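You operate a simulated robot arm through the tools that you are given. There is no shell and no other tool. Be economical: measure what you need, move in short steps, check, and stop when the job is done.

The job below is to be done with a simulated two-armed robot. You get a single attempt, and the scene is never put back.

JOB
Put one of the rubber blocks from the top of the big table on the low shelf of the island.

Only the result counts: the job must be done as asked and must still hold three seconds after the hand-in. Knocking over, shifting, dropping, spilling or breaking anything else fails it.

ROBOT AND FRAMES
Two 7-joint arms with two-finger parallel grippers on one trunk, on a base that drives. Base frame: it is fixed to the floor where the robot stands at the start and does not move with it; the origin is under the middle of the robot, x ahead of it, y to its left, z up. Readings come in m, degrees, newtons and seconds.
The left shoulder is at the start at [0.06, 0.143, 0.926], the right one opposite. With the tool pointing down near the work surface each hand reaches from about 0.32 to 0.74 m from the robot's upright axis, wherever it stands, measured 20 degrees to its own side. Places, roughly: low shelf of the island [0.8, 3.2, 0.3]. Payload 1.57 kg a hand.
The tool frame of a hand sits at the grasp point between the pads (the TCP): z along the fingers, y along the line on which they close. The tips reach 0.03 m beyond it. The gripper opens to 0.11 m. The fingers are 0.024 m wide and 0.012 m thick; the gripper's body (0.048 by 0.112 m) begins 0.078 m behind the TCP.
Orientation is that of the tool frame in the base frame, as a unit quaternion [w, x, y, z]. With the fingers straight down and closing along the base's y, the tool's x points along the base's -x, its y along +y and its z along -z.

CONTROLS
- The arms move only by the tool apply_moves. It takes "left_steps", "right_steps" or both (then of equal length, played together; a hand with none holds still); each is a list of rows, each a list of 7 numbers: the turn, a rotation vector about the tool's x, y, z in degrees, then the shift along the tool's x, y, z in m, then the gripper command, from -1 (shut) to 1 (fully open), values between in proportion. In form: [[wx, wy, wz, x, y, z, fingers], ...]. A call has 1 to 10 rows; each row shifts and turns the commanded pose from where the row before left it, along the tool's axes as they then stand. A row lasts 0.2 s, in which the tool goes at most 0.05 m and 8.6 degrees; a call with a longer step from one row to the next is refused whole, and so is a gripper value outside its range. Where a pose cannot be reached the arm comes as near as it can. A force on the tool above 40 N (or 10 N above the force at the start of the call, whichever is more), or a blocked arm, ends the call early, and 0.2 s more pass. The fingers move at their own pace (about 0.045 m/s each) and stop on an object; they squeeze with about 31 N. The grip force told is the motor's: it shows also when the fingers shut on nothing. Time passes only in rows, and 0.2 s behind the last, so rows that do not move let the fingers close. The reply holds the time, the measured pose of the TCP, the force on the tool along the base axes, the opening and the grip force, in the units named above and with some noise.
- Cameras (640 x 400 px; columns grow to the right, rows downward): "scene" is now at [0.0438, -0.0109, 1.5307]; the picture's right is [-0.16, -0.99, 0.00], its down [-0.77, 0.12, -0.62] and it looks along [0.61, -0.10, -0.78] (base axes); focal length 257 px, centre (320, 200). "left" rides on the left gripper at [0.07, -0.016, -0.141] in its tool frame; the picture's right is [0.23, 0.97, 0.00], its down [-0.85, 0.20, -0.48] and it looks along [-0.47, 0.11, 0.88] (tool axes); focal length 222 px, centre (320, 200). "right" rides on the right gripper at [0.07, 0.016, -0.141] in its tool frame; the picture's right is [-0.23, 0.97, 0.00], its down [-0.86, -0.20, -0.48] and it looks along [-0.47, -0.11, 0.88] (tool axes); focal length 222 px, centre (320, 200). There is no depth. A picture from a camera that has moved, and an enlarged one, comes with that camera's place and axes in the base frame and with its lens.
- grab_frame(camera): a new picture of that camera. The clock stands still meanwhile.
- raise_lower(by): slides the trunk up (or, below 0, down) by that many m; the arms and the scene camera ride with it, the base frame stays. It gives what a move gives, with no picture.
- base_move(legs): drives the robot by 1 to 6 legs, each [ahead, left, turn to the left] in m, m and degrees, along the robot's own axes; the way and the turn of a leg run together, so that a leg with both is an arc; at most 1.5 m and 180 degrees a leg. The arms and the cameras ride along, it lands a little off, and it stops where it bumps. It gives what a move gives.
- head_to(pan, tilt): turns the head with the scene camera to pan (to the left, within 86 degrees either way) and tilt (down, from -29 to 69), counted from straight ahead of the robot. It gives what a move gives.
- inspect(camera, box): a new picture of the part [left, top, right, bottom] of that camera's present view, enlarged. The clock stands still meanwhile.
- finish_job(): hands the job in; it is judged then, once.

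Go step by step. Nothing tells you exact positions but the pictures and the camera data: compare them with the known pose of the tool, close in by small moves and look again before you grip or let go. The budget is 120 turns and 100 pictures, counting those below and the enlarged ones. Unless the task says otherwise, let go and move clear before handing in, and close with one line.

The tools are called after "Call:" as a command line: name --argument value ..., lists and objects as JSON in quotes. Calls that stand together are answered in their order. apply_moves: Moves the arms, as the interface text tells. Its arguments: {"type":"object","properties":{"left_steps":{"type":"array","items":{"type":"array","items":{"type":"number"}}},"right_steps":{"type":"array","items":{"type":"array","items":{"type":"number"}}}},"required":[]} The other tools are called the same way: raise_lower (by) slides the trunk up or down; base_move (legs) drives the base; head_to (pan, tilt) turns the head that bears the scene camera; grab_frame (camera) takes a picture; inspect (camera, box) takes an enlarged picture of a part of a camera's view; finish_job () hands the job in.

At the start:

```text
t: 0.0
left_position: [0.4389, 0.1444, 1.0942]
left_orientation: [0.0, 0.0, 1.0, 0.0]
left_ft_force: [-1.4, -0.3, -0.3]
left_width: 0.11
left_finger_force: 0.1
right_position: [0.3941, -0.2396, 1.0302]
right_orientation: [0.0, 0.0, 1.0, 0.0]
right_ft_force: [-0.3, 0.3, -0.5]
right_width: 0.1101
right_finger_force: 0.1
trunk travel left (down, up): [-0.525, 0.065]
robot x, y, heading: [0.0025, 0.0029, -0.0]
head pan, tilt: [-9.0, 51.6]
```

scene: 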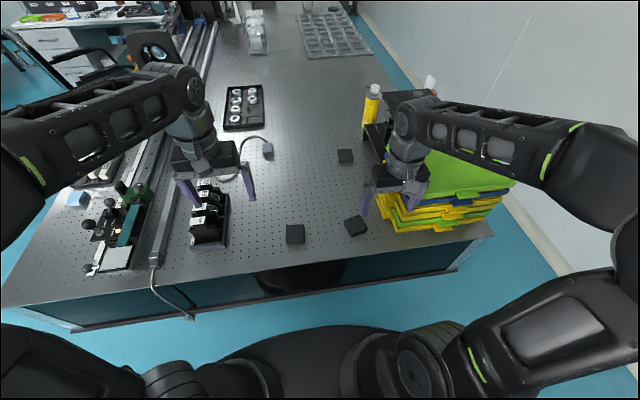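
right: 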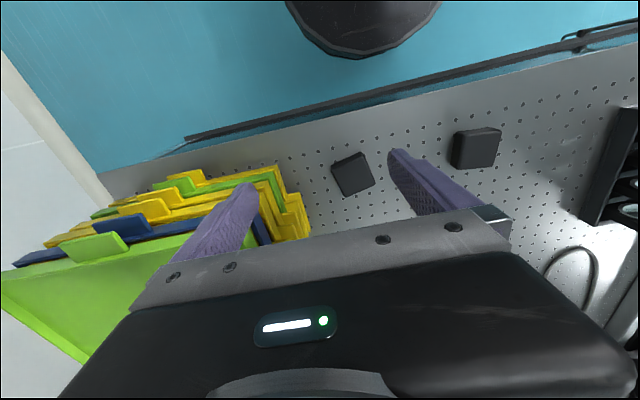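
left: 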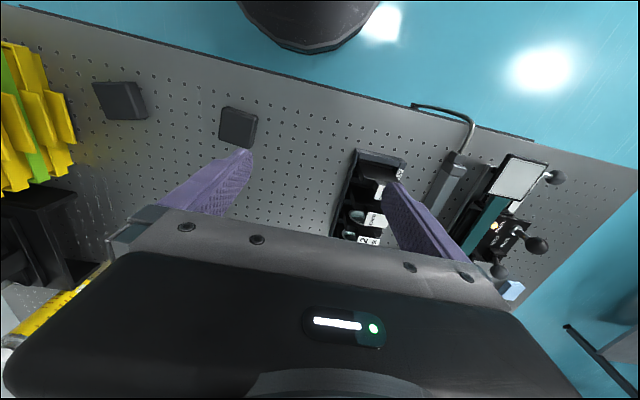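

Three dark blocks are visible on the near part of the table, at roughly (0.48, 0.0), (0.47, -0.20) and (0.81, -0.24). I'll look closer at them and turn the head to find the island.

Call:
inspect --camera "scene" --box '[240, 130, 400, 260]'

Call:
head_to --pan 75 --tilt 20

Call:
grab_frame --camera "scene"

```text
3.08 times, centred on (320, 195) of scene
camera zoom: at [0.0438, -0.0109, 1.5307], right [-0.16, -0.99, 0.0], down [-0.77, 0.12, -0.62], along [0.61, -0.1, -0.78], focal length 790 px, centre (320, 215)
```

zoom: 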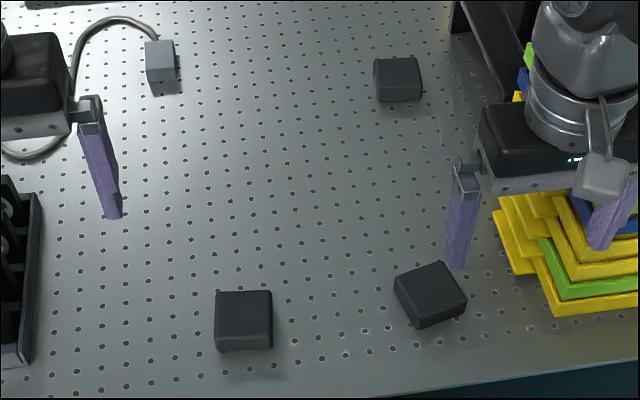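

```text
t: 1.6
left_position: [0.4377, 0.1439, 1.0933]
left_orientation: [0.0, 0.0, 1.0, 0.0]
left_ft_force: [-0.2, 0.5, 0.1]
left_width: 0.1097
left_finger_force: 0.1
right_position: [0.3942, -0.2382, 1.0299]
right_orientation: [-0.001, 0.0, 1.0, 0.0]
right_ft_force: [0.8, 0.5, -0.5]
right_width: 0.1102
right_finger_force: 0.1
trunk travel left (down, up): [-0.525, 0.065]
robot x, y, heading: [-0.0006, -0.0017, 0.0]
head pan, tilt: [75.0, 20.0]
```

```text
95 pictures are left
camera scene: at [-0.0065, 0.0909, 1.5784], right [0.97, -0.26, 0.0], down [-0.09, -0.33, -0.94], along [0.24, 0.91, -0.34], focal length 257 px, centre (320, 200)
```

scene: 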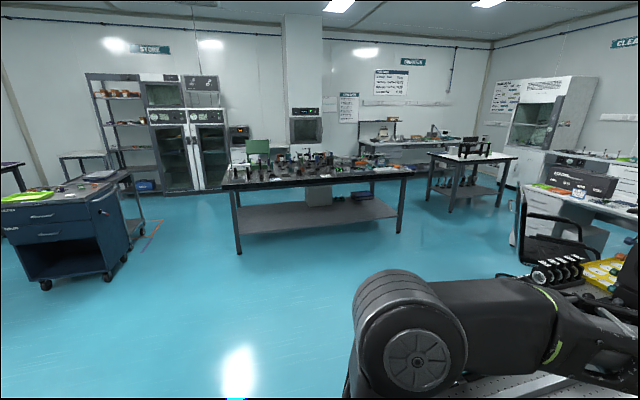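

The central table is the island: its near edge is at y ≈ 2.8, with a low shelf under it. I'll zoom in on the shelf and look at the floor on the way there.

Call:
inspect --camera "scene" --box '[210, 140, 420, 270]'

Call:
head_to --pan 60 --tilt 50

Call:
grab_frame --camera "scene"

```text
3.05 times, centred on (315, 205) of scene
camera zoom: at [-0.0065, 0.0909, 1.5784], right [0.97, -0.26, 0.0], down [-0.09, -0.33, -0.94], along [0.24, 0.91, -0.34], focal length 782 px, centre (335, 185)
```

zoom: 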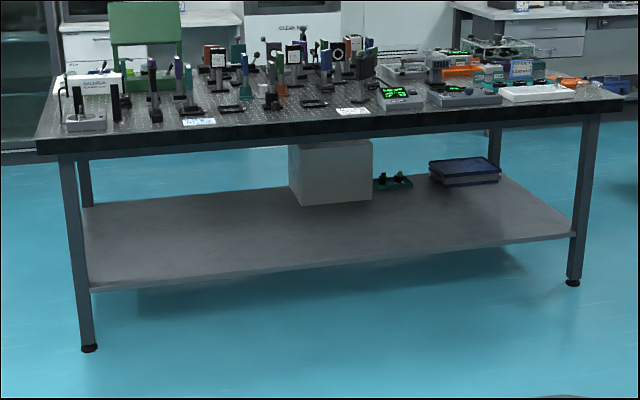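

```text
t: 2.5
left_position: [0.4385, 0.1443, 1.094]
left_orientation: [0.0, 0.0, 1.0, 0.0]
left_ft_force: [-0.6, 0.1, -0.3]
left_width: 0.1099
left_finger_force: 0.0
right_position: [0.3951, -0.2398, 1.0298]
right_orientation: [0.001, 0.0, 1.0, 0.0]
right_ft_force: [-0.7, 0.0, -0.8]
right_width: 0.1101
right_finger_force: 0.0
trunk travel left (down, up): [-0.525, 0.065]
robot x, y, heading: [-0.0007, 0.0003, 0.1]
head pan, tilt: [60.0, 50.0]
```

```text
93 pictures are left
camera scene: at [0.0078, 0.0677, 1.5329], right [0.87, -0.5, 0.0], down [-0.38, -0.66, -0.64], along [0.32, 0.56, -0.77], focal length 257 px, centre (320, 200)
```

scene: 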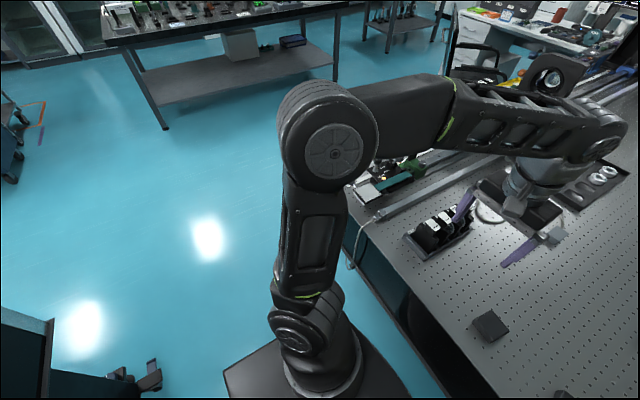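

Block A at about (0.476, 0.0) is clear on all sides, so I'll take it with the left hand. The tool will be tilted about 30° forward so it can later slip under the island top. First I back the base up a little for better reach and bring the hand over the block.

Call:
base_move --legs '[[-0.13, 0, 0]]'

Call:
head_to --pan 0 --tilt 52

Call:
apply_moves --left_steps '[[0, -7.5, 0, 0, -0.03, 0.0, 1], [0, -7.5, 0, 0, -0.03, 0.0, 1], [0, -7.5, 0, 0, -0.03, 0.0, 1], [0, -7.5, 0, 0, -0.03, 0.0, 1], [0, 0, 0, 0, -0.02, 0.03, 1], [0, 0, 0, 0, 0, 0, 1]]'

Call:
grab_frame --camera "left"

Call:
grab_frame --camera "scene"

```text
t: 3.8
left_position: [0.3063, 0.1444, 1.0947]
left_orientation: [0.001, 0.0, 1.0, 0.0]
left_ft_force: [0.2, -1.0, 0.2]
left_width: 0.1097
left_finger_force: 0.0
right_position: [0.2645, -0.2386, 1.0308]
right_orientation: [0.001, 0.0, 1.0, 0.0]
right_ft_force: [-1.3, 0.4, 0.1]
right_width: 0.11
right_finger_force: 0.2
trunk travel left (down, up): [-0.525, 0.065]
robot x, y, heading: [-0.1315, -0.002, -0.1]
head pan, tilt: [60.0, 50.0]
```

```text
t: 5.1
left_position: [0.3089, 0.1438, 1.0937]
left_orientation: [0.0, 0.001, 1.0, 0.0]
left_ft_force: [0.2, 0.0, 1.0]
left_width: 0.11
left_finger_force: 0.0
right_position: [0.2652, -0.2392, 1.03]
right_orientation: [-0.001, 0.001, 1.0, 0.0]
right_ft_force: [0.1, -1.4, 0.8]
right_width: 0.11
right_finger_force: 0.0
trunk travel left (down, up): [-0.525, 0.065]
robot x, y, heading: [-0.1276, 0.0002, -0.2]
head pan, tilt: [0.0, 52.0]
```

```text
t: 6.5
left_position: [0.3229, 0.0033, 1.0686]
left_orientation: [0.26, 0.0, 0.966, -0.001]
left_ft_force: [0.2, -0.4, 1.0]
left_width: 0.1099
left_finger_force: 0.0
right_position: [0.2658, -0.2388, 1.0308]
right_orientation: [0.001, 0.0, 1.0, 0.0]
right_ft_force: [-0.1, -0.4, 1.4]
right_width: 0.11
right_finger_force: 0.0
trunk travel left (down, up): [-0.525, 0.065]
robot x, y, heading: [-0.1315, 0.0007, 0.2]
head pan, tilt: [0.0, 52.0]
```

```text
92 pictures are left
camera left: at [0.1915, -0.0133, 1.1553], right [-0.2, 0.97, -0.11], down [0.5, 0.2, 0.84], along [0.84, 0.11, -0.53], focal length 222 px, centre (320, 200)
```

left: 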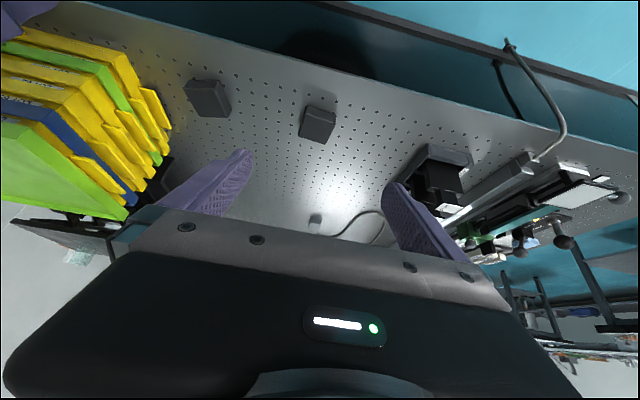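

```text
91 pictures are left
camera scene: at [-0.086, 0.0014, 1.5302], right [0.0, -1.0, 0.0], down [-0.79, 0.0, -0.62], along [0.62, 0.0, -0.79], focal length 257 px, centre (320, 200)
```

scene: 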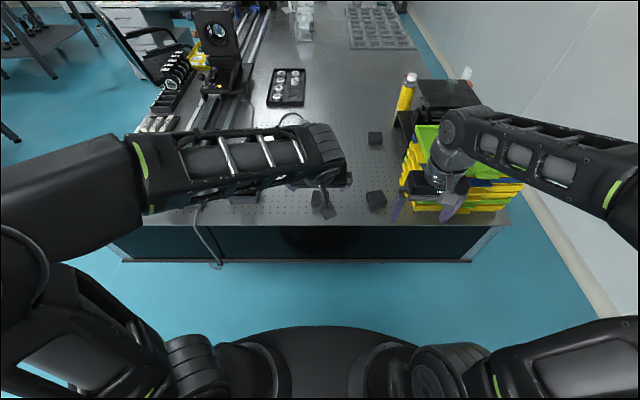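

The block shows at about (0.467, 0.0), matching the scene estimate, and it lies straight along the tool axis. I'll approach along the tool axis and look again.

Call:
apply_moves --left_steps '[[0, 0, 0, 0, 0, 0.043, 1], [0, 0, 0, 0, 0, 0.043, 1], [0, 0, 0, 0, 0, 0.043, 1], [0, 0, 0, 0, 0, 0.043, 1], [0, 0, 0, 0, 0, 0, 1]]'

Call:
grab_frame --camera "left"

Call:
grab_frame --camera "scene"

```text
t: 7.7
left_position: [0.408, 0.0052, 0.9179]
left_orientation: [0.259, -0.001, 0.966, 0.0]
left_ft_force: [-0.7, 0.5, 0.0]
left_width: 0.1101
left_finger_force: 0.0
right_position: [0.2648, -0.2391, 1.0302]
right_orientation: [0.001, 0.0, 1.0, 0.0]
right_ft_force: [0.4, 0.1, -0.2]
right_width: 0.11
right_finger_force: 0.1
trunk travel left (down, up): [-0.525, 0.065]
robot x, y, heading: [-0.1282, -0.0015, 0.1]
head pan, tilt: [0.0, 52.0]
```

```text
90 pictures are left
camera left: at [0.2772, -0.013, 1.0045], right [-0.2, 0.97, -0.11], down [0.5, 0.2, 0.84], along [0.84, 0.11, -0.53], focal length 222 px, centre (320, 200)
```

left: 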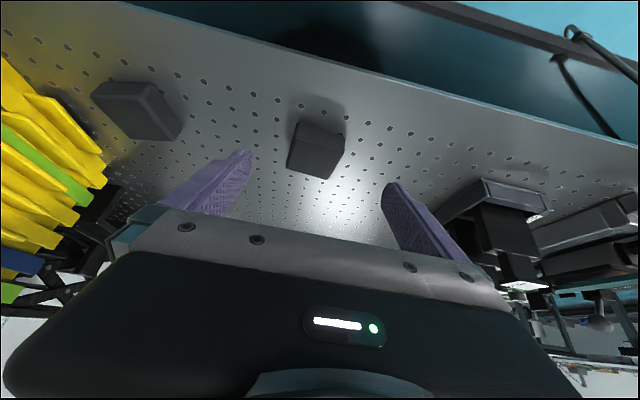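

```text
89 pictures are left
camera scene: at [-0.0858, 0.0011, 1.5302], right [0.0, -1.0, 0.0], down [-0.79, 0.0, -0.62], along [0.62, 0.0, -0.79], focal length 257 px, centre (320, 200)
```

scene: 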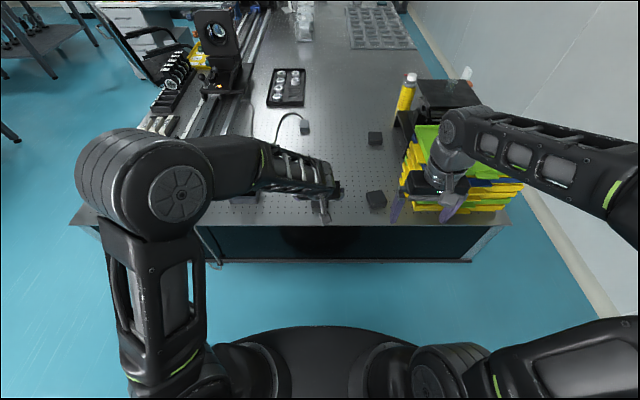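

The block is well in front of the fingers. I'll zoom in to measure its faces and its yaw.

Call:
inspect --camera "left" --box '[240, 70, 400, 200]'

```text
3.08 times, centred on (320, 135) of left
camera zoom: at [0.2772, -0.013, 1.0045], right [-0.2, 0.97, -0.11], down [0.5, 0.2, 0.84], along [0.84, 0.11, -0.53], focal length 684 px, centre (320, 400)
```

zoom: 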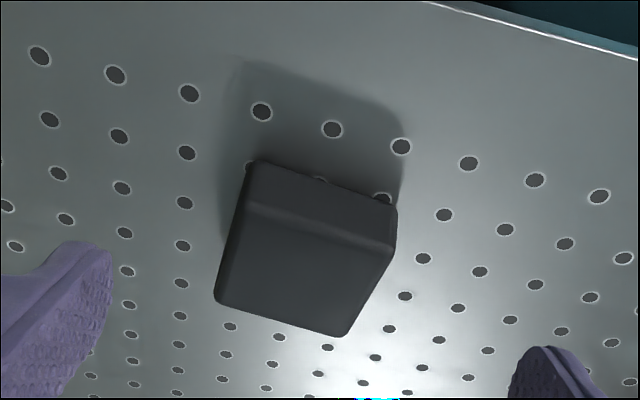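

The block measures about 55×55×24 mm, centred at (0.479, -0.001) and yawed about -5°. I'll align the hand and move most of the way down.

Call:
apply_moves --left_steps '[[2.5, 0, 4.33, -0.009, -0.0015, 0.02, 1], [0, 0, 0, 0, 0, 0.025, 1], [0, 0, 0, 0, 0, 0.025, 1], [0, 0, 0, 0, 0, 0.018, 1], [0, 0, 0, 0, 0, 0, 1]]'

Call:
grab_frame --camera "left"

Call:
inspect --camera "scene" --box '[250, 150, 410, 250]'

```text
t: 8.9
left_position: [0.4612, -0.0003, 0.8462]
left_orientation: [0.258, 0.042, 0.965, -0.011]
left_ft_force: [0.8, 0.5, 0.4]
left_width: 0.1099
left_finger_force: 0.0
right_position: [0.2648, -0.239, 1.0308]
right_orientation: [0.001, -0.001, 1.0, 0.001]
right_ft_force: [-0.5, 0.3, 0.6]
right_width: 0.1105
right_finger_force: 0.1
trunk travel left (down, up): [-0.525, 0.065]
robot x, y, heading: [-0.1274, -0.0004, 0.1]
head pan, tilt: [0.0, 52.0]
```

```text
87 pictures are left
camera left: at [0.3291, -0.0064, 0.9334], right [-0.11, 0.99, -0.11], down [0.52, 0.16, 0.84], along [0.85, 0.04, -0.53], focal length 222 px, centre (320, 200)
```

left: 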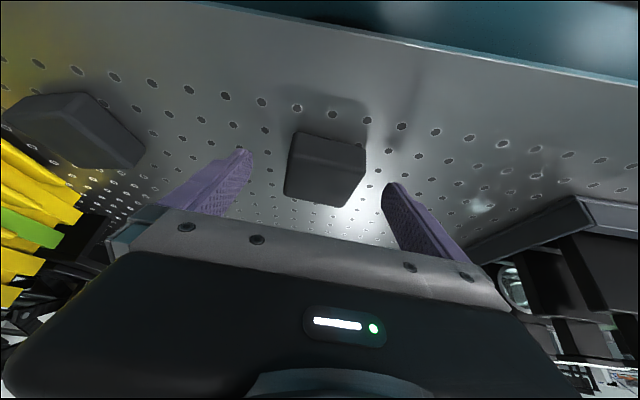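

```text
4.00 times, centred on (330, 200) of scene
camera zoom: at [-0.0854, 0.001, 1.5302], right [0.0, -1.0, 0.0], down [-0.79, 0.0, -0.62], along [0.62, 0.0, -0.79], focal length 1027 px, centre (280, 200)
```

zoom: 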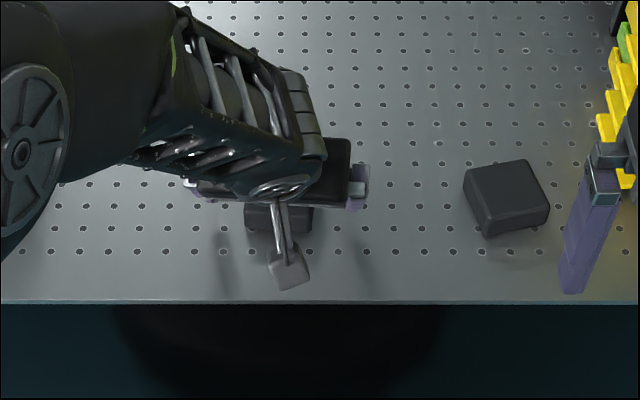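

The block is centred between the fingertips. I'll take the last 11 mm along the tool axis and then close.

Call:
apply_moves --left_steps '[[0, 0, 0, 0, 0, 0.006, 1], [0, 0, 0, 0, 0, 0.006, 1], [0, 0, 0, 0, 0, 0, 1]]'

Call:
grab_frame --camera "left"

```text
t: 9.7
left_position: [0.4668, -0.0014, 0.8359]
left_orientation: [0.259, 0.042, 0.965, -0.011]
left_ft_force: [0.2, -0.8, 0.3]
left_width: 0.11
left_finger_force: 0.0
right_position: [0.2646, -0.2391, 1.0299]
right_orientation: [0.0, 0.0, 1.0, 0.0]
right_ft_force: [-0.4, -0.8, 0.2]
right_width: 0.11
right_finger_force: 0.0
trunk travel left (down, up): [-0.525, 0.065]
robot x, y, heading: [-0.1275, 0.0017, -0.1]
head pan, tilt: [0.0, 52.0]
```

```text
85 pictures are left
camera left: at [0.3353, -0.0075, 0.9235], right [-0.11, 0.99, -0.11], down [0.52, 0.16, 0.84], along [0.85, 0.04, -0.53], focal length 222 px, centre (320, 200)
```

left: 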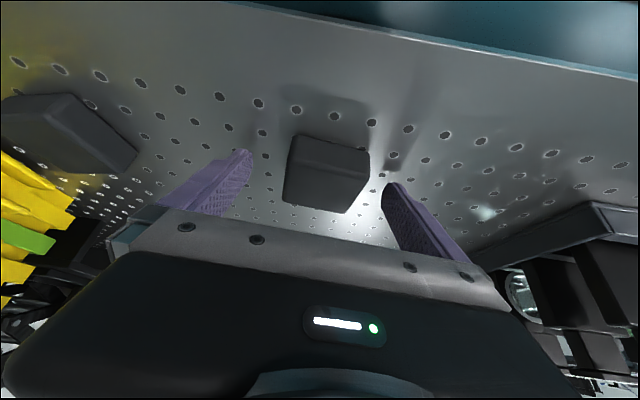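

The fingers straddle the block with no contact force. I'll close the gripper.

Call:
apply_moves --left_steps '[[0, 0, 0, 0, 0, 0, 0.2], [0, 0, 0, 0, 0, 0, -0.4], [0, 0, 0, 0, 0, 0, -1], [0, 0, 0, 0, 0, 0, -1], [0, 0, 0, 0, 0, 0, -1], [0, 0, 0, 0, 0, 0, -1], [0, 0, 0, 0, 0, 0, -1]]'

Call:
grab_frame --camera "left"

```text
t: 11.3
left_position: [0.4676, -0.0009, 0.8363]
left_orientation: [0.259, 0.041, 0.965, -0.011]
left_ft_force: [-0.1, 2.2, 0.2]
left_width: 0.0595
left_finger_force: 31.3
right_position: [0.264, -0.2382, 1.0313]
right_orientation: [0.0, -0.001, 1.0, 0.0]
right_ft_force: [0.3, -0.9, 0.1]
right_width: 0.1102
right_finger_force: 0.0
trunk travel left (down, up): [-0.525, 0.065]
robot x, y, heading: [-0.1299, -0.0003, -0.1]
head pan, tilt: [0.0, 52.0]
```

```text
84 pictures are left
camera left: at [0.3354, -0.0072, 0.9236], right [-0.11, 0.99, -0.11], down [0.52, 0.16, 0.84], along [0.85, 0.04, -0.53], focal length 222 px, centre (320, 200)
```

left: 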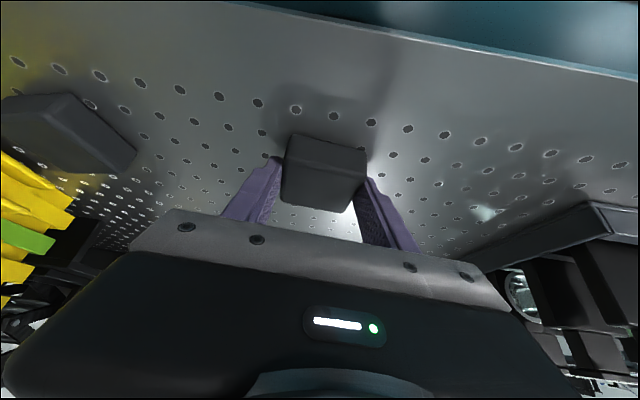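

The block is gripped at 59.5 mm. I'll lift it straight up and check.

Call:
apply_moves --left_steps '[[0, 0, 0, -0.01, 0, -0.0173, -1], [0, 0, 0, -0.0225, 0, -0.039, -1], [0, 0, 0, -0.0225, 0, -0.039, -1], [0, 0, 0, -0.0225, 0, -0.039, -1], [0, 0, 0, -0.0225, 0, -0.039, -1], [0, 0, 0, -0.01, 0, -0.0173, -1], [0, 0, 0, 0, 0, 0, -1]]'

Call:
grab_frame --camera "left"

Call:
head_to --pan 86 --tilt 45

Call:
grab_frame --camera "scene"

```text
t: 12.9
left_position: [0.4669, -0.0004, 1.0572]
left_orientation: [0.259, 0.042, 0.965, -0.011]
left_ft_force: [-1.5, 0.2, -2.3]
left_width: 0.0593
left_finger_force: 31.3
right_position: [0.2647, -0.2388, 1.0296]
right_orientation: [0.0, -0.001, 1.0, 0.0]
right_ft_force: [-0.3, 0.8, -0.5]
right_width: 0.11
right_finger_force: 0.0
trunk travel left (down, up): [-0.525, 0.065]
robot x, y, heading: [-0.1325, -0.0005, 0.0]
head pan, tilt: [0.0, 52.0]
```

```text
83 pictures are left
camera left: at [0.3345, -0.0064, 1.1444], right [-0.11, 0.99, -0.11], down [0.52, 0.16, 0.84], along [0.85, 0.04, -0.53], focal length 222 px, centre (320, 200)
```

left: 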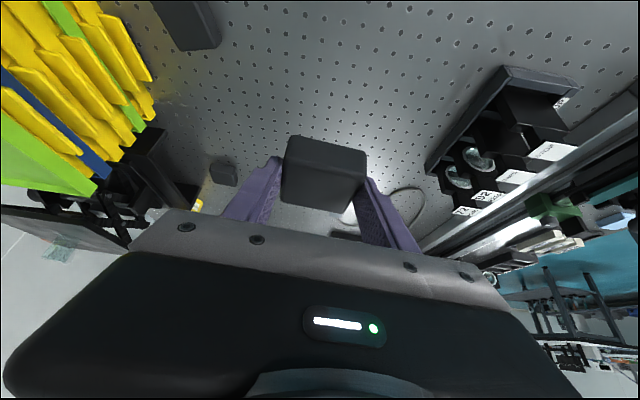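

```text
t: 14.5
left_position: [0.4672, 0.0011, 1.0568]
left_orientation: [0.259, 0.041, 0.965, -0.011]
left_ft_force: [-0.3, -0.7, -1.6]
left_width: 0.0592
left_finger_force: 31.4
right_position: [0.2655, -0.2385, 1.0304]
right_orientation: [-0.001, -0.001, 1.0, 0.0]
right_ft_force: [-0.2, -0.1, -0.3]
right_width: 0.1102
right_finger_force: 0.0
trunk travel left (down, up): [-0.525, 0.065]
robot x, y, heading: [-0.135, -0.0015, 0.1]
head pan, tilt: [85.9, 45.0]
```

```text
82 pictures are left
camera scene: at [-0.1545, 0.082, 1.5397], right [1.0, -0.07, 0.0], down [-0.05, -0.71, -0.71], along [0.05, 0.71, -0.71], focal length 257 px, centre (320, 200)
```

scene: 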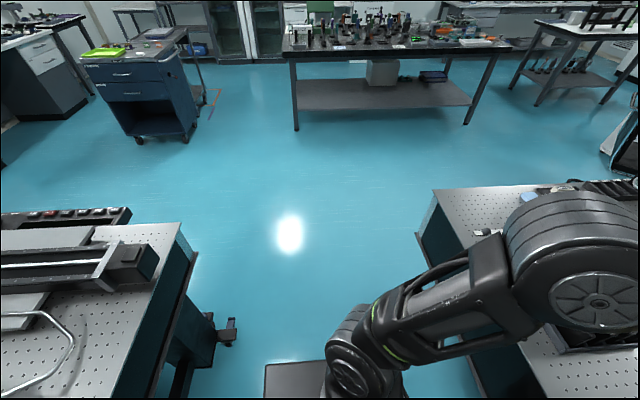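

The block is held securely. The aisle between the two tables runs along y, so I'll raise the trunk a little, drive sideways left out of it, and then turn to face the island.

Call:
raise_lower --by 0.06

Call:
base_move --legs '[[0, 0.7, 0], [0, 0.8, 0]]'

Call:
grab_frame --camera "scene"

```text
t: 15.5
left_position: [0.4669, 0.0006, 1.1177]
left_orientation: [0.259, 0.043, 0.965, -0.012]
left_ft_force: [0.1, 0.1, -0.2]
left_width: 0.0592
left_finger_force: 30.9
right_position: [0.2652, -0.2387, 1.0901]
right_orientation: [-0.001, 0.0, 1.0, 0.0]
right_ft_force: [0.3, -0.1, -1.0]
right_width: 0.11
right_finger_force: 0.0
trunk travel left (down, up): [-0.585, 0.005]
robot x, y, heading: [-0.1295, -0.0047, 0.2]
head pan, tilt: [85.9, 45.0]
```

```text
t: 23.2
left_position: [0.47, 1.498, 1.1171]
left_orientation: [0.258, 0.044, 0.965, -0.012]
left_ft_force: [-0.5, 0.8, -1.0]
left_width: 0.0592
left_finger_force: 31.2
right_position: [0.2675, 1.2607, 1.0907]
right_orientation: [0.0, 0.002, 1.0, 0.0]
right_ft_force: [0.1, 0.3, 0.4]
right_width: 0.1098
right_finger_force: 0.0
trunk travel left (down, up): [-0.585, 0.005]
robot x, y, heading: [-0.1247, 1.4991, -0.4]
head pan, tilt: [85.9, 45.0]
```

```text
81 pictures are left
camera scene: at [-0.1507, 1.584, 1.5997], right [1.0, -0.08, 0.0], down [-0.05, -0.71, -0.71], along [0.05, 0.7, -0.71], focal length 257 px, centre (320, 200)
```

scene: 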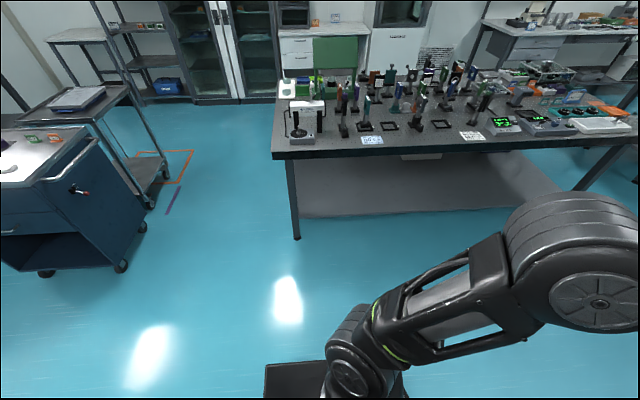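

The aisle is cleared. The island's front edge is at y ≈ 2.72 and its left leg at x ≈ -0.24. I'll turn 90° left and shift to x ≈ 0.35, still well short of the island.

Call:
base_move --legs '[[0, 0, 90], [0, -0.47, 0]]'

Call:
head_to --pan 0 --tilt 35

Call:
grab_frame --camera "scene"

```text
t: 29.9
left_position: [0.3479, 2.0932, 1.1167]
left_orientation: [0.191, -0.65, 0.715, 0.174]
left_ft_force: [0.4, 0.4, -0.7]
left_width: 0.0595
left_finger_force: 31.0
right_position: [0.5859, 1.8896, 1.0893]
right_orientation: [0.0, -0.704, 0.71, 0.0]
right_ft_force: [0.2, -0.1, 0.4]
right_width: 0.1099
right_finger_force: 0.0
trunk travel left (down, up): [-0.585, 0.005]
robot x, y, heading: [0.3439, 1.4968, 89.4]
head pan, tilt: [85.9, 45.0]
```

```text
t: 31.5
left_position: [0.348, 2.0928, 1.1162]
left_orientation: [0.192, -0.65, 0.715, 0.174]
left_ft_force: [-0.1, -0.1, -1.3]
left_width: 0.0593
left_finger_force: 30.9
right_position: [0.5858, 1.8905, 1.0898]
right_orientation: [0.0, -0.705, 0.71, 0.0]
right_ft_force: [0.1, 0.2, -1.0]
right_width: 0.1099
right_finger_force: 0.0
trunk travel left (down, up): [-0.585, 0.005]
robot x, y, heading: [0.3472, 1.4984, 89.5]
head pan, tilt: [0.0, 35.0]
```

```text
80 pictures are left
camera scene: at [0.3428, 1.5563, 1.6145], right [1.0, -0.01, 0.0], down [0.0, -0.57, -0.82], along [0.01, 0.82, -0.57], focal length 257 px, centre (320, 200)
```

scene: 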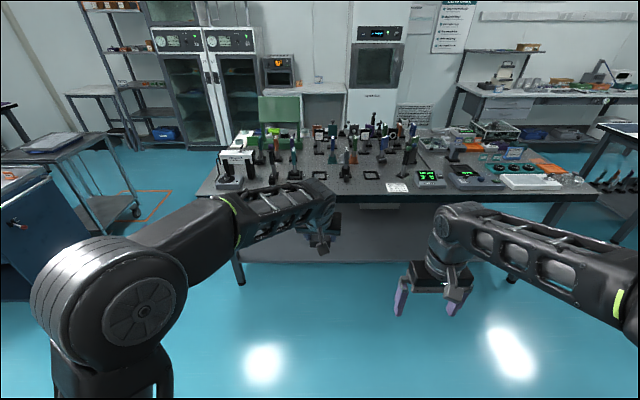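

All clear in front. I'll lower the trunk and then look under the island top.

Call:
raise_lower --by -0.58

Call:
head_to --pan 0 --tilt 20

Call:
grab_frame --camera "scene"

Call:
grab_frame --camera "left"

Call:
grab_frame --camera "right"

```text
refused: -0.58 is not a number from -0.4 to 0.4
```

```text
t: 32.2
left_position: [0.3491, 2.0941, 1.1169]
left_orientation: [0.191, -0.65, 0.715, 0.174]
left_ft_force: [-0.5, 0.2, -1.9]
left_width: 0.0591
left_finger_force: 31.1
right_position: [0.5855, 1.8911, 1.0898]
right_orientation: [0.0, -0.705, 0.71, 0.0]
right_ft_force: [0.2, 0.4, -0.1]
right_width: 0.1099
right_finger_force: 0.2
trunk travel left (down, up): [-0.585, 0.005]
robot x, y, heading: [0.3423, 1.4945, 89.4]
head pan, tilt: [0.0, 20.0]
```

```text
79 pictures are left
camera scene: at [0.3429, 1.5613, 1.6383], right [1.0, -0.01, 0.0], down [0.0, -0.34, -0.94], along [0.01, 0.94, -0.34], focal length 257 px, centre (320, 200)
```

scene: 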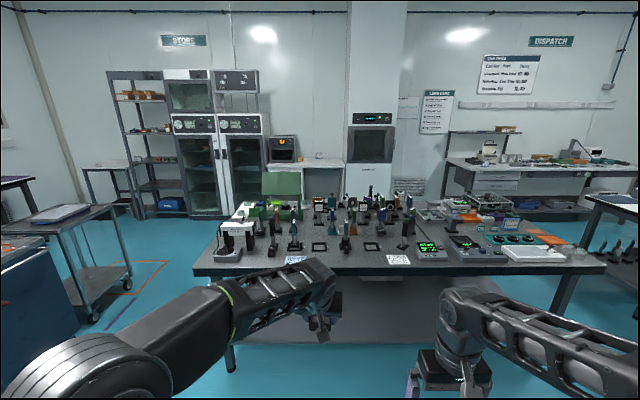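

```text
78 pictures are left
camera left: at [0.352, 1.96, 1.204], right [-0.99, -0.1, -0.11], down [-0.15, 0.52, 0.84], along [-0.03, 0.85, -0.53], focal length 222 px, centre (320, 200)
```

left: 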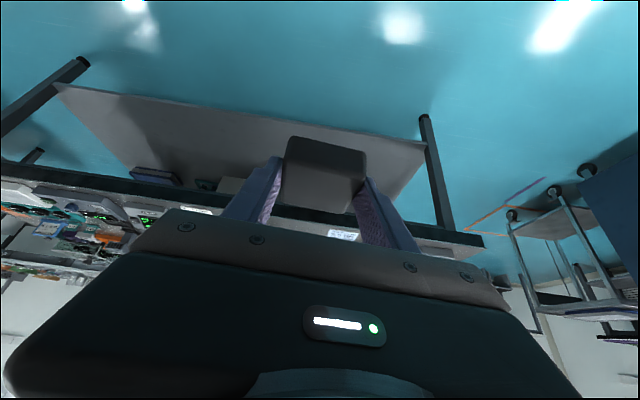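

```text
77 pictures are left
camera right: at [0.569, 1.8192, 1.2324], right [-0.97, 0.23, 0.0], down [0.21, 0.85, 0.48], along [0.11, 0.47, -0.88], focal length 222 px, centre (320, 200)
```

right: 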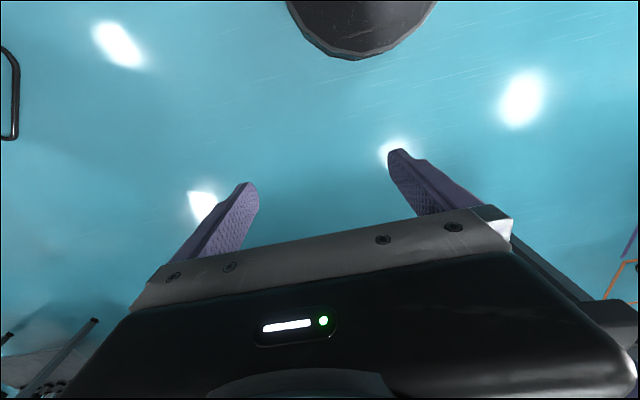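

The lowering has to be split into two steps of at most 0.4 m. The left camera shows an empty shelf front ahead.

Call:
raise_lower --by -0.3

Call:
raise_lower --by -0.28

Call:
grab_frame --camera "scene"

Call:
grab_frame --camera "left"

```text
t: 35.2
left_position: [0.3486, 2.0929, 0.8178]
left_orientation: [0.19, -0.65, 0.714, 0.175]
left_ft_force: [-0.2, 0.6, -2.1]
left_width: 0.0593
left_finger_force: 31.2
right_position: [0.5845, 1.8894, 0.79]
right_orientation: [0.0, -0.705, 0.709, 0.0]
right_ft_force: [-0.1, -0.1, 0.6]
right_width: 0.11
right_finger_force: 0.0
trunk travel left (down, up): [-0.285, 0.305]
robot x, y, heading: [0.3458, 1.4978, 89.5]
head pan, tilt: [0.0, 20.0]
```

```text
t: 38.1
left_position: [0.3484, 2.0934, 0.5372]
left_orientation: [0.192, -0.649, 0.715, 0.173]
left_ft_force: [-0.3, -0.4, -1.7]
left_width: 0.0592
left_finger_force: 30.8
right_position: [0.5848, 1.8896, 0.5106]
right_orientation: [0.0, -0.704, 0.71, 0.0]
right_ft_force: [-0.3, 0.6, -0.2]
right_width: 0.11
right_finger_force: 0.1
trunk travel left (down, up): [-0.005, 0.585]
robot x, y, heading: [0.3448, 1.4977, 89.6]
head pan, tilt: [0.0, 20.0]
```

```text
76 pictures are left
camera scene: at [0.3429, 1.5612, 1.0585], right [1.0, -0.01, 0.0], down [0.0, -0.34, -0.94], along [0.01, 0.94, -0.34], focal length 257 px, centre (320, 200)
```

scene: 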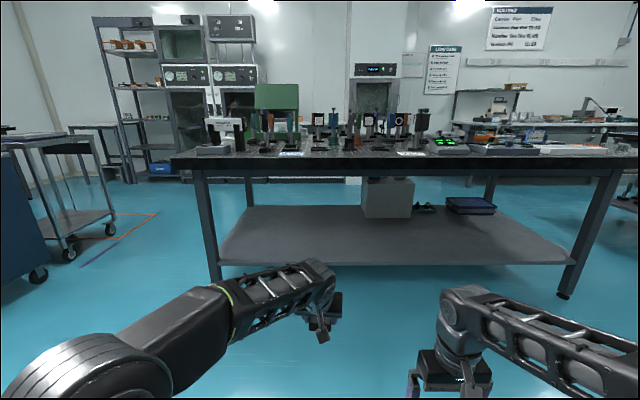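

```text
75 pictures are left
camera left: at [0.3519, 1.9599, 0.624], right [-0.99, -0.1, -0.11], down [-0.15, 0.52, 0.84], along [-0.03, 0.85, -0.53], focal length 222 px, centre (320, 200)
```

left: 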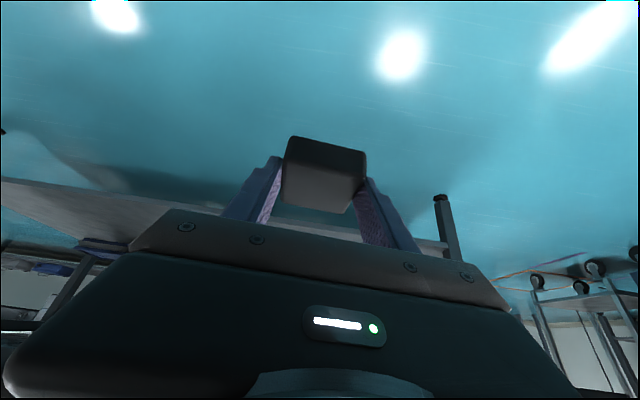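

The view under the top is clear. I'll zoom in on the shelf's front edge to find its height.

Call:
inspect --camera "scene" --box '[180, 140, 340, 300]'

Call:
inspect --camera "scene" --box '[330, 180, 490, 300]'

```text
2.50 times, centred on (260, 220) of scene
camera zoom: at [0.3429, 1.5612, 1.0585], right [1.0, -0.01, 0.0], down [0.0, -0.34, -0.94], along [0.01, 0.94, -0.34], focal length 642 px, centre (470, 150)
```

zoom: 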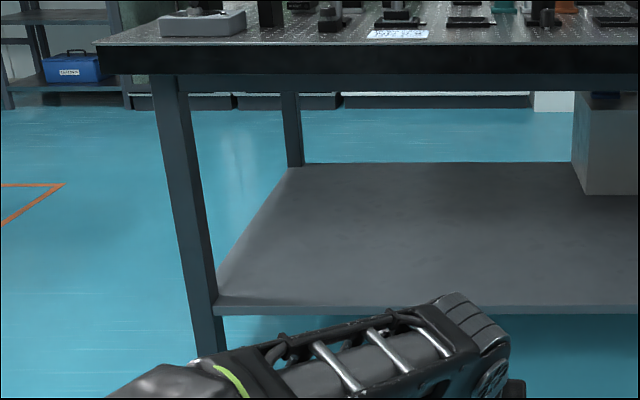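

```text
3.33 times, centred on (410, 240) of scene
camera zoom: at [0.3429, 1.5612, 1.0585], right [1.0, -0.01, 0.0], down [0.0, -0.34, -0.94], along [0.01, 0.94, -0.34], focal length 856 px, centre (20, 67)
```

zoom: 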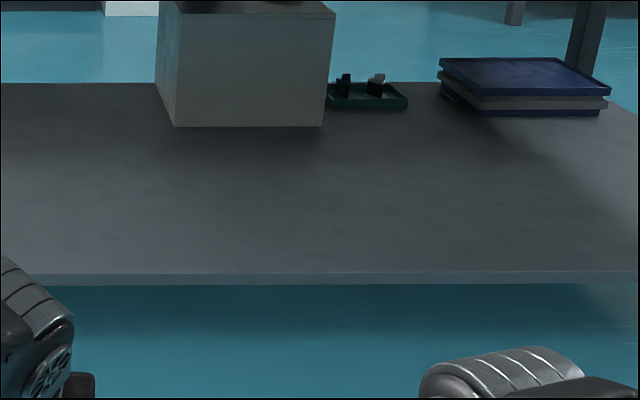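

Combining the views, the shelf's front edge is at y ≈ 2.7–2.74, its top at z ≈ 0.28–0.31, and the underside of the island top at about 0.76. While still clear of the island, I'll lower and extend the left hand and pull the right hand back a little.

Call:
apply_moves --left_steps '[[0, 0, 0, 0.0041, 0, 0.0372, -1], [0, 0, 0, 0.0041, 0, 0.0372, -1], [0, 0, 0, 0.0041, 0, 0.0372, -1], [0, 0, 0, 0.0041, 0, 0.0372, -1], [0, 0, 0, 0, 0, 0, -1]]' --right_steps '[[0, 0, 0, 0.0175, 0, 0, 1], [0, 0, 0, 0.0175, 0, 0, 1], [0, 0, 0, 0.0175, 0, 0, 1], [0, 0, 0, 0.0175, 0, 0, 1], [0, 0, 0, 0, 0, 0, 1]]'

Call:
base_move --legs '[[0.35, 0, 0]]'

Call:
grab_frame --camera "scene"

Call:
grab_frame --camera "left"

Call:
grab_frame --camera "right"

```text
t: 39.3
left_position: [0.3534, 2.1532, 0.3995]
left_orientation: [0.191, -0.65, 0.715, 0.174]
left_ft_force: [0.5, 0.0, -1.9]
left_width: 0.0595
left_finger_force: 31.3
right_position: [0.5847, 1.8195, 0.5103]
right_orientation: [0.0, -0.705, 0.709, 0.0]
right_ft_force: [-0.5, 0.0, -0.3]
right_width: 0.1102
right_finger_force: 0.0
trunk travel left (down, up): [-0.005, 0.585]
robot x, y, heading: [0.3445, 1.4968, 89.6]
head pan, tilt: [0.0, 20.0]
```

```text
t: 41.5
left_position: [0.3559, 2.5008, 0.4012]
left_orientation: [0.192, -0.65, 0.715, 0.174]
left_ft_force: [0.1, 0.3, -1.0]
left_width: 0.0596
left_finger_force: 30.8
right_position: [0.5874, 2.1676, 0.5112]
right_orientation: [0.0, -0.705, 0.71, 0.0]
right_ft_force: [0.0, -0.6, -0.5]
right_width: 0.1099
right_finger_force: 0.1
trunk travel left (down, up): [-0.005, 0.585]
robot x, y, heading: [0.3455, 1.8451, 89.5]
head pan, tilt: [0.0, 20.0]
```

```text
72 pictures are left
camera scene: at [0.3454, 1.9094, 1.0584], right [1.0, -0.01, 0.0], down [0.0, -0.34, -0.94], along [0.01, 0.94, -0.34], focal length 257 px, centre (320, 200)
```

scene: 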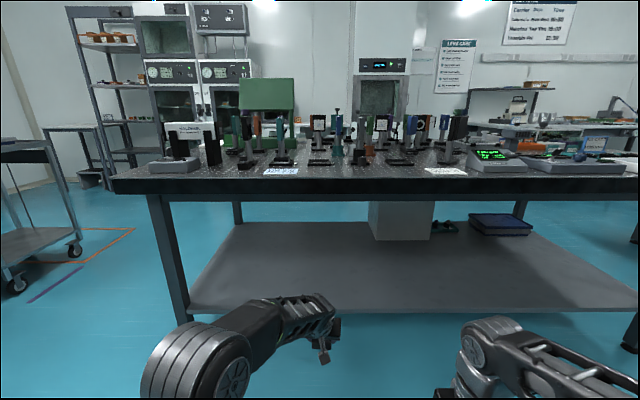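

```text
71 pictures are left
camera left: at [0.359, 2.3677, 0.4876], right [-0.99, -0.1, -0.11], down [-0.15, 0.52, 0.84], along [-0.03, 0.85, -0.53], focal length 222 px, centre (320, 200)
```

left: 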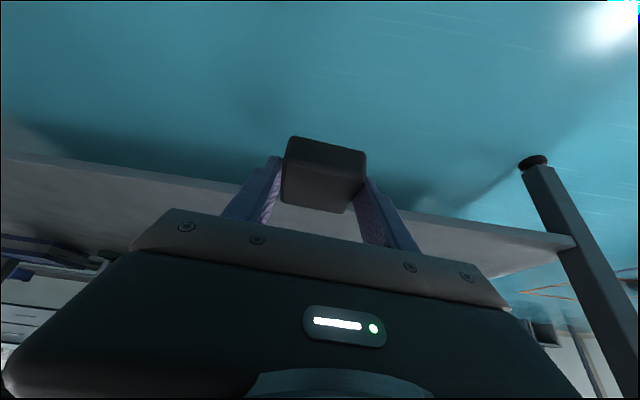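

```text
70 pictures are left
camera right: at [0.571, 2.0975, 0.6528], right [-0.97, 0.23, 0.0], down [0.21, 0.85, 0.48], along [0.11, 0.47, -0.88], focal length 222 px, centre (320, 200)
```

right: 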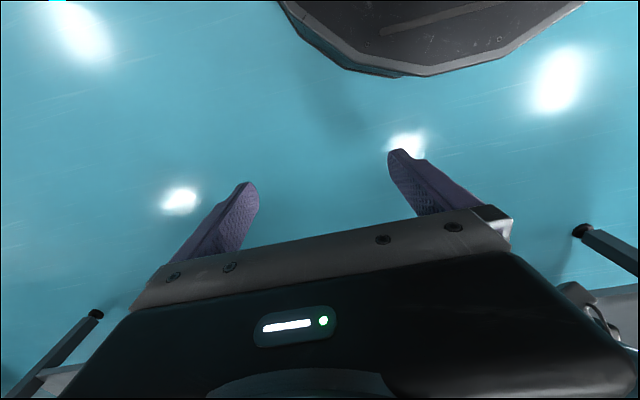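

I'll zoom in to triangulate the shelf edge more precisely.

Call:
inspect --camera "scene" --box '[300, 260, 460, 360]'

Call:
inspect --camera "left" --box '[380, 140, 600, 280]'

```text
4.00 times, centred on (380, 310) of scene
camera zoom: at [0.3454, 1.9094, 1.0584], right [1.0, -0.01, 0.0], down [0.0, -0.34, -0.94], along [0.01, 0.94, -0.34], focal length 1027 px, centre (80, -240)
```

zoom: 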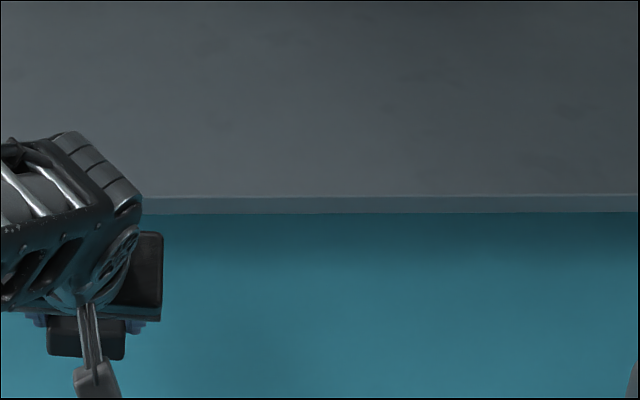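

```text
2.86 times, centred on (490, 210) of left
camera zoom: at [0.359, 2.3677, 0.4876], right [-0.99, -0.1, -0.11], down [-0.15, 0.52, 0.84], along [-0.03, 0.85, -0.53], focal length 635 px, centre (-166, 171)
```

zoom: 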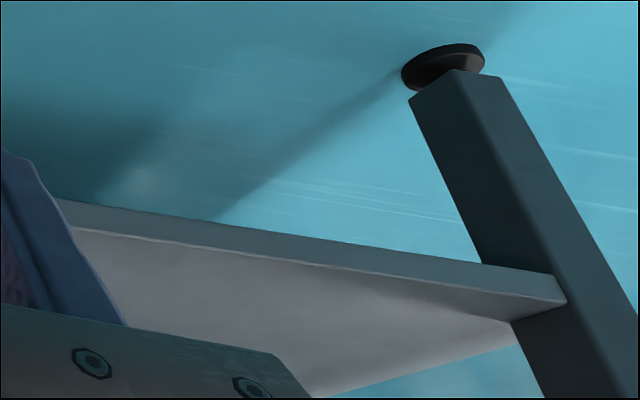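

The estimates agree on an edge at y ≈ 2.75 and z ≈ 0.27. At its present height the block clears both shelf and top, so I'll drive in partway and check.

Call:
base_move --legs '[[0.2, 0, 0]]'

Call:
grab_frame --camera "scene"

Call:
grab_frame --camera "left"

```text
t: 43.1
left_position: [0.3556, 2.7006, 0.401]
left_orientation: [0.192, -0.65, 0.714, 0.174]
left_ft_force: [-0.6, 0.4, -1.8]
left_width: 0.0592
left_finger_force: 31.0
right_position: [0.5885, 2.3685, 0.5107]
right_orientation: [-0.001, -0.704, 0.71, 0.001]
right_ft_force: [-0.1, 0.5, -0.1]
right_width: 0.11
right_finger_force: 0.1
trunk travel left (down, up): [-0.005, 0.585]
robot x, y, heading: [0.3475, 2.0414, 89.7]
head pan, tilt: [0.0, 20.0]
```

```text
67 pictures are left
camera scene: at [0.3467, 2.109, 1.0584], right [1.0, -0.01, 0.0], down [0.0, -0.34, -0.94], along [0.01, 0.94, -0.34], focal length 257 px, centre (320, 200)
```

scene: 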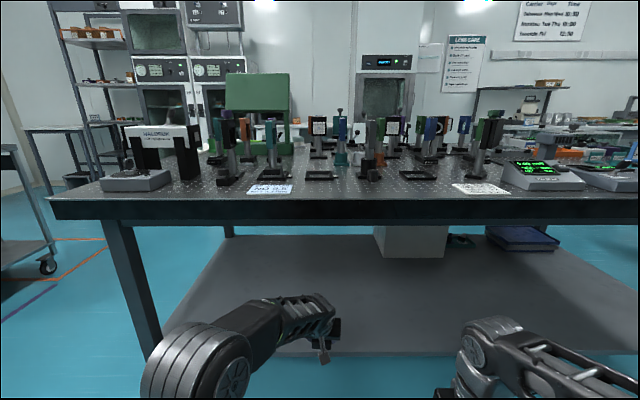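

```text
66 pictures are left
camera left: at [0.3601, 2.5673, 0.4876], right [-0.99, -0.1, -0.11], down [-0.15, 0.52, 0.84], along [-0.03, 0.85, -0.53], focal length 222 px, centre (320, 200)
```

left: 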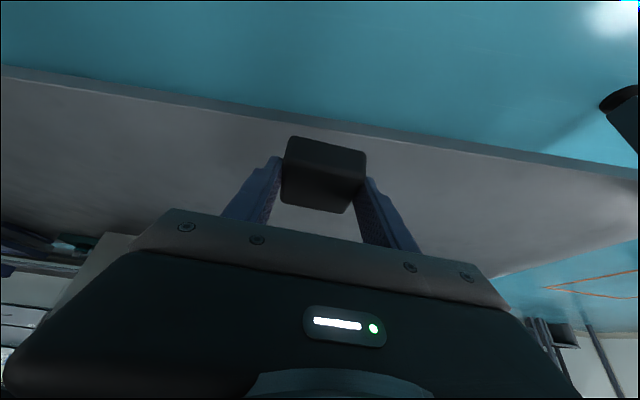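

The shelf edge is confirmed at y ≈ 2.75, z ≈ 0.27. I'll drive the rest of the way so the block is well over the shelf.

Call:
base_move --legs '[[0.17, 0, 0]]'

Call:
grab_frame --camera "left"

Call:
grab_frame --camera "scene"

```text
t: 44.6
left_position: [0.358, 2.8708, 0.4009]
left_orientation: [0.191, -0.651, 0.714, 0.175]
left_ft_force: [-0.5, 0.1, -1.2]
left_width: 0.0591
left_finger_force: 31.3
right_position: [0.5893, 2.5371, 0.5102]
right_orientation: [-0.001, -0.704, 0.71, 0.0]
right_ft_force: [-0.7, -0.6, 0.2]
right_width: 0.1098
right_finger_force: 0.0
trunk travel left (down, up): [-0.005, 0.585]
robot x, y, heading: [0.3472, 2.2132, 89.5]
head pan, tilt: [0.0, 20.0]
```

```text
65 pictures are left
camera left: at [0.3615, 2.7372, 0.4876], right [-0.99, -0.1, -0.11], down [-0.15, 0.52, 0.84], along [-0.03, 0.85, -0.53], focal length 222 px, centre (320, 200)
```

left: 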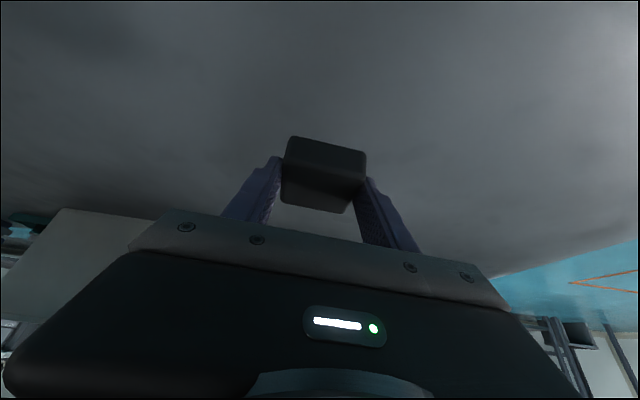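

```text
64 pictures are left
camera scene: at [0.3478, 2.279, 1.0584], right [1.0, -0.01, 0.0], down [0.0, -0.34, -0.94], along [0.01, 0.94, -0.34], focal length 257 px, centre (320, 200)
```

scene: 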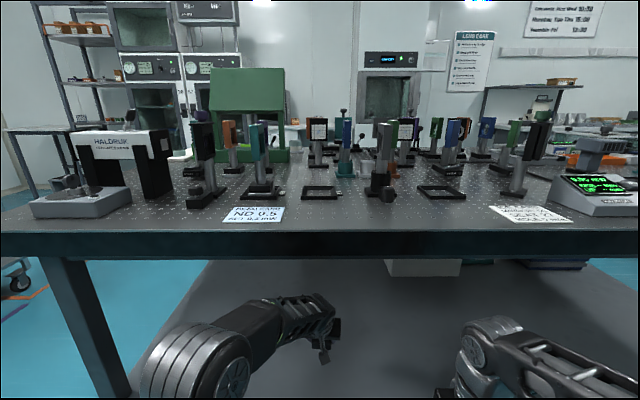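

The block is now over the shelf. I'll lower it 75 mm, then go in small steps watching the force.

Call:
apply_moves --left_steps '[[0, 0, 0, 0.0125, 0, 0.02165, -1], [0, 0, 0, 0.0125, 0, 0.02165, -1], [0, 0, 0, 0.0075, 0, 0.013, -1], [0, 0, 0, 0, 0, 0, -1]]'

Call:
grab_frame --camera "left"

```text
t: 45.6
left_position: [0.3573, 2.8696, 0.3358]
left_orientation: [0.191, -0.65, 0.714, 0.174]
left_ft_force: [0.9, -0.5, -0.9]
left_width: 0.0592
left_finger_force: 31.3
right_position: [0.5898, 2.5379, 0.5114]
right_orientation: [0.0, -0.705, 0.71, 0.0]
right_ft_force: [-0.4, 0.0, -0.8]
right_width: 0.1102
right_finger_force: 0.1
trunk travel left (down, up): [-0.005, 0.585]
robot x, y, heading: [0.3478, 2.2161, 89.7]
head pan, tilt: [0.0, 20.0]
```

```text
63 pictures are left
camera left: at [0.3616, 2.737, 0.422], right [-0.99, -0.1, -0.11], down [-0.15, 0.52, 0.84], along [-0.03, 0.85, -0.53], focal length 222 px, centre (320, 200)
```

left: 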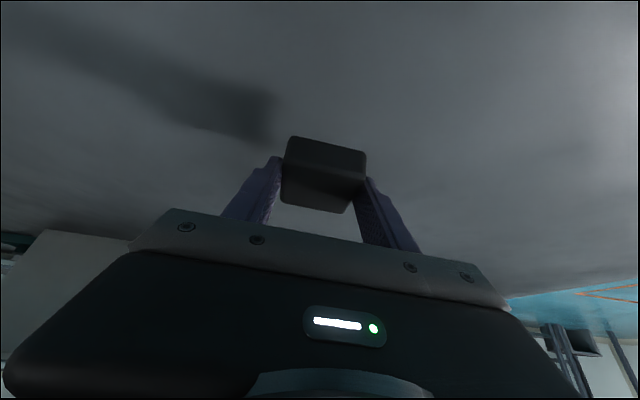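

Still no contact, and a shadow is nearing the block. I'll continue in small steps.

Call:
apply_moves --left_steps '[[0, 0, 0, 0.004, 0, 0.007, -1], [0, 0, 0, 0.003, 0, 0.0052, -1], [0, 0, 0, 0, 0, 0, -1]]'

Call:
grab_frame --camera "left"

```text
t: 46.4
left_position: [0.3577, 2.8701, 0.3214]
left_orientation: [0.192, -0.65, 0.715, 0.174]
left_ft_force: [-0.3, 0.3, -1.7]
left_width: 0.0594
left_finger_force: 31.3
right_position: [0.59, 2.5375, 0.5115]
right_orientation: [0.0, -0.705, 0.709, 0.0]
right_ft_force: [0.4, -0.5, -0.6]
right_width: 0.11
right_finger_force: 0.1
trunk travel left (down, up): [-0.005, 0.585]
robot x, y, heading: [0.3511, 2.2186, 89.5]
head pan, tilt: [0.0, 20.0]
```

```text
62 pictures are left
camera left: at [0.3612, 2.7373, 0.4082], right [-0.99, -0.1, -0.11], down [-0.15, 0.52, 0.84], along [-0.03, 0.85, -0.53], focal length 222 px, centre (320, 200)
```

left: 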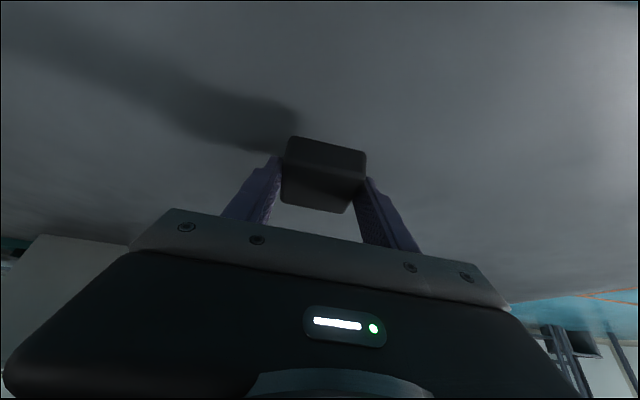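

No contact yet and the shadow keeps closing in. I'll go down in 4 mm steps.

Call:
apply_moves --left_steps '[[0, 0, 0, 0.002, 0, 0.0035, -1], [0, 0, 0, 0.002, 0, 0.0035, -1], [0, 0, 0, 0, 0, 0, -1]]'

Call:
grab_frame --camera "left"

```text
t: 47.2
left_position: [0.3578, 2.8702, 0.3133]
left_orientation: [0.192, -0.65, 0.715, 0.174]
left_ft_force: [-0.1, 1.0, -1.3]
left_width: 0.0594
left_finger_force: 31.2
right_position: [0.5888, 2.5384, 0.5098]
right_orientation: [0.0, -0.705, 0.71, 0.0]
right_ft_force: [0.6, 0.4, 0.5]
right_width: 0.1101
right_finger_force: 0.1
trunk travel left (down, up): [-0.005, 0.585]
robot x, y, heading: [0.3491, 2.2136, 89.6]
head pan, tilt: [0.0, 20.0]
```

```text
61 pictures are left
camera left: at [0.3612, 2.7371, 0.4001], right [-0.99, -0.1, -0.11], down [-0.15, 0.52, 0.84], along [-0.03, 0.85, -0.53], focal length 222 px, centre (320, 200)
```

left: 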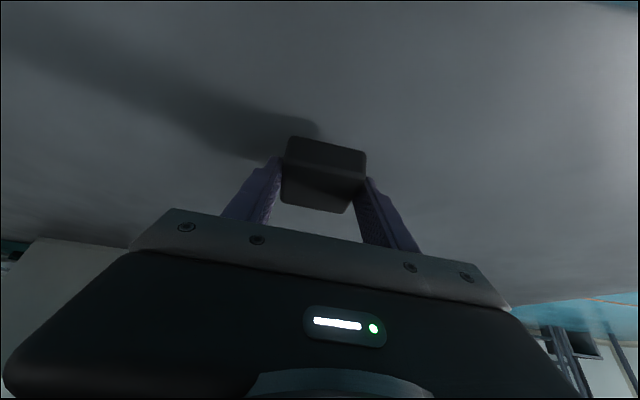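

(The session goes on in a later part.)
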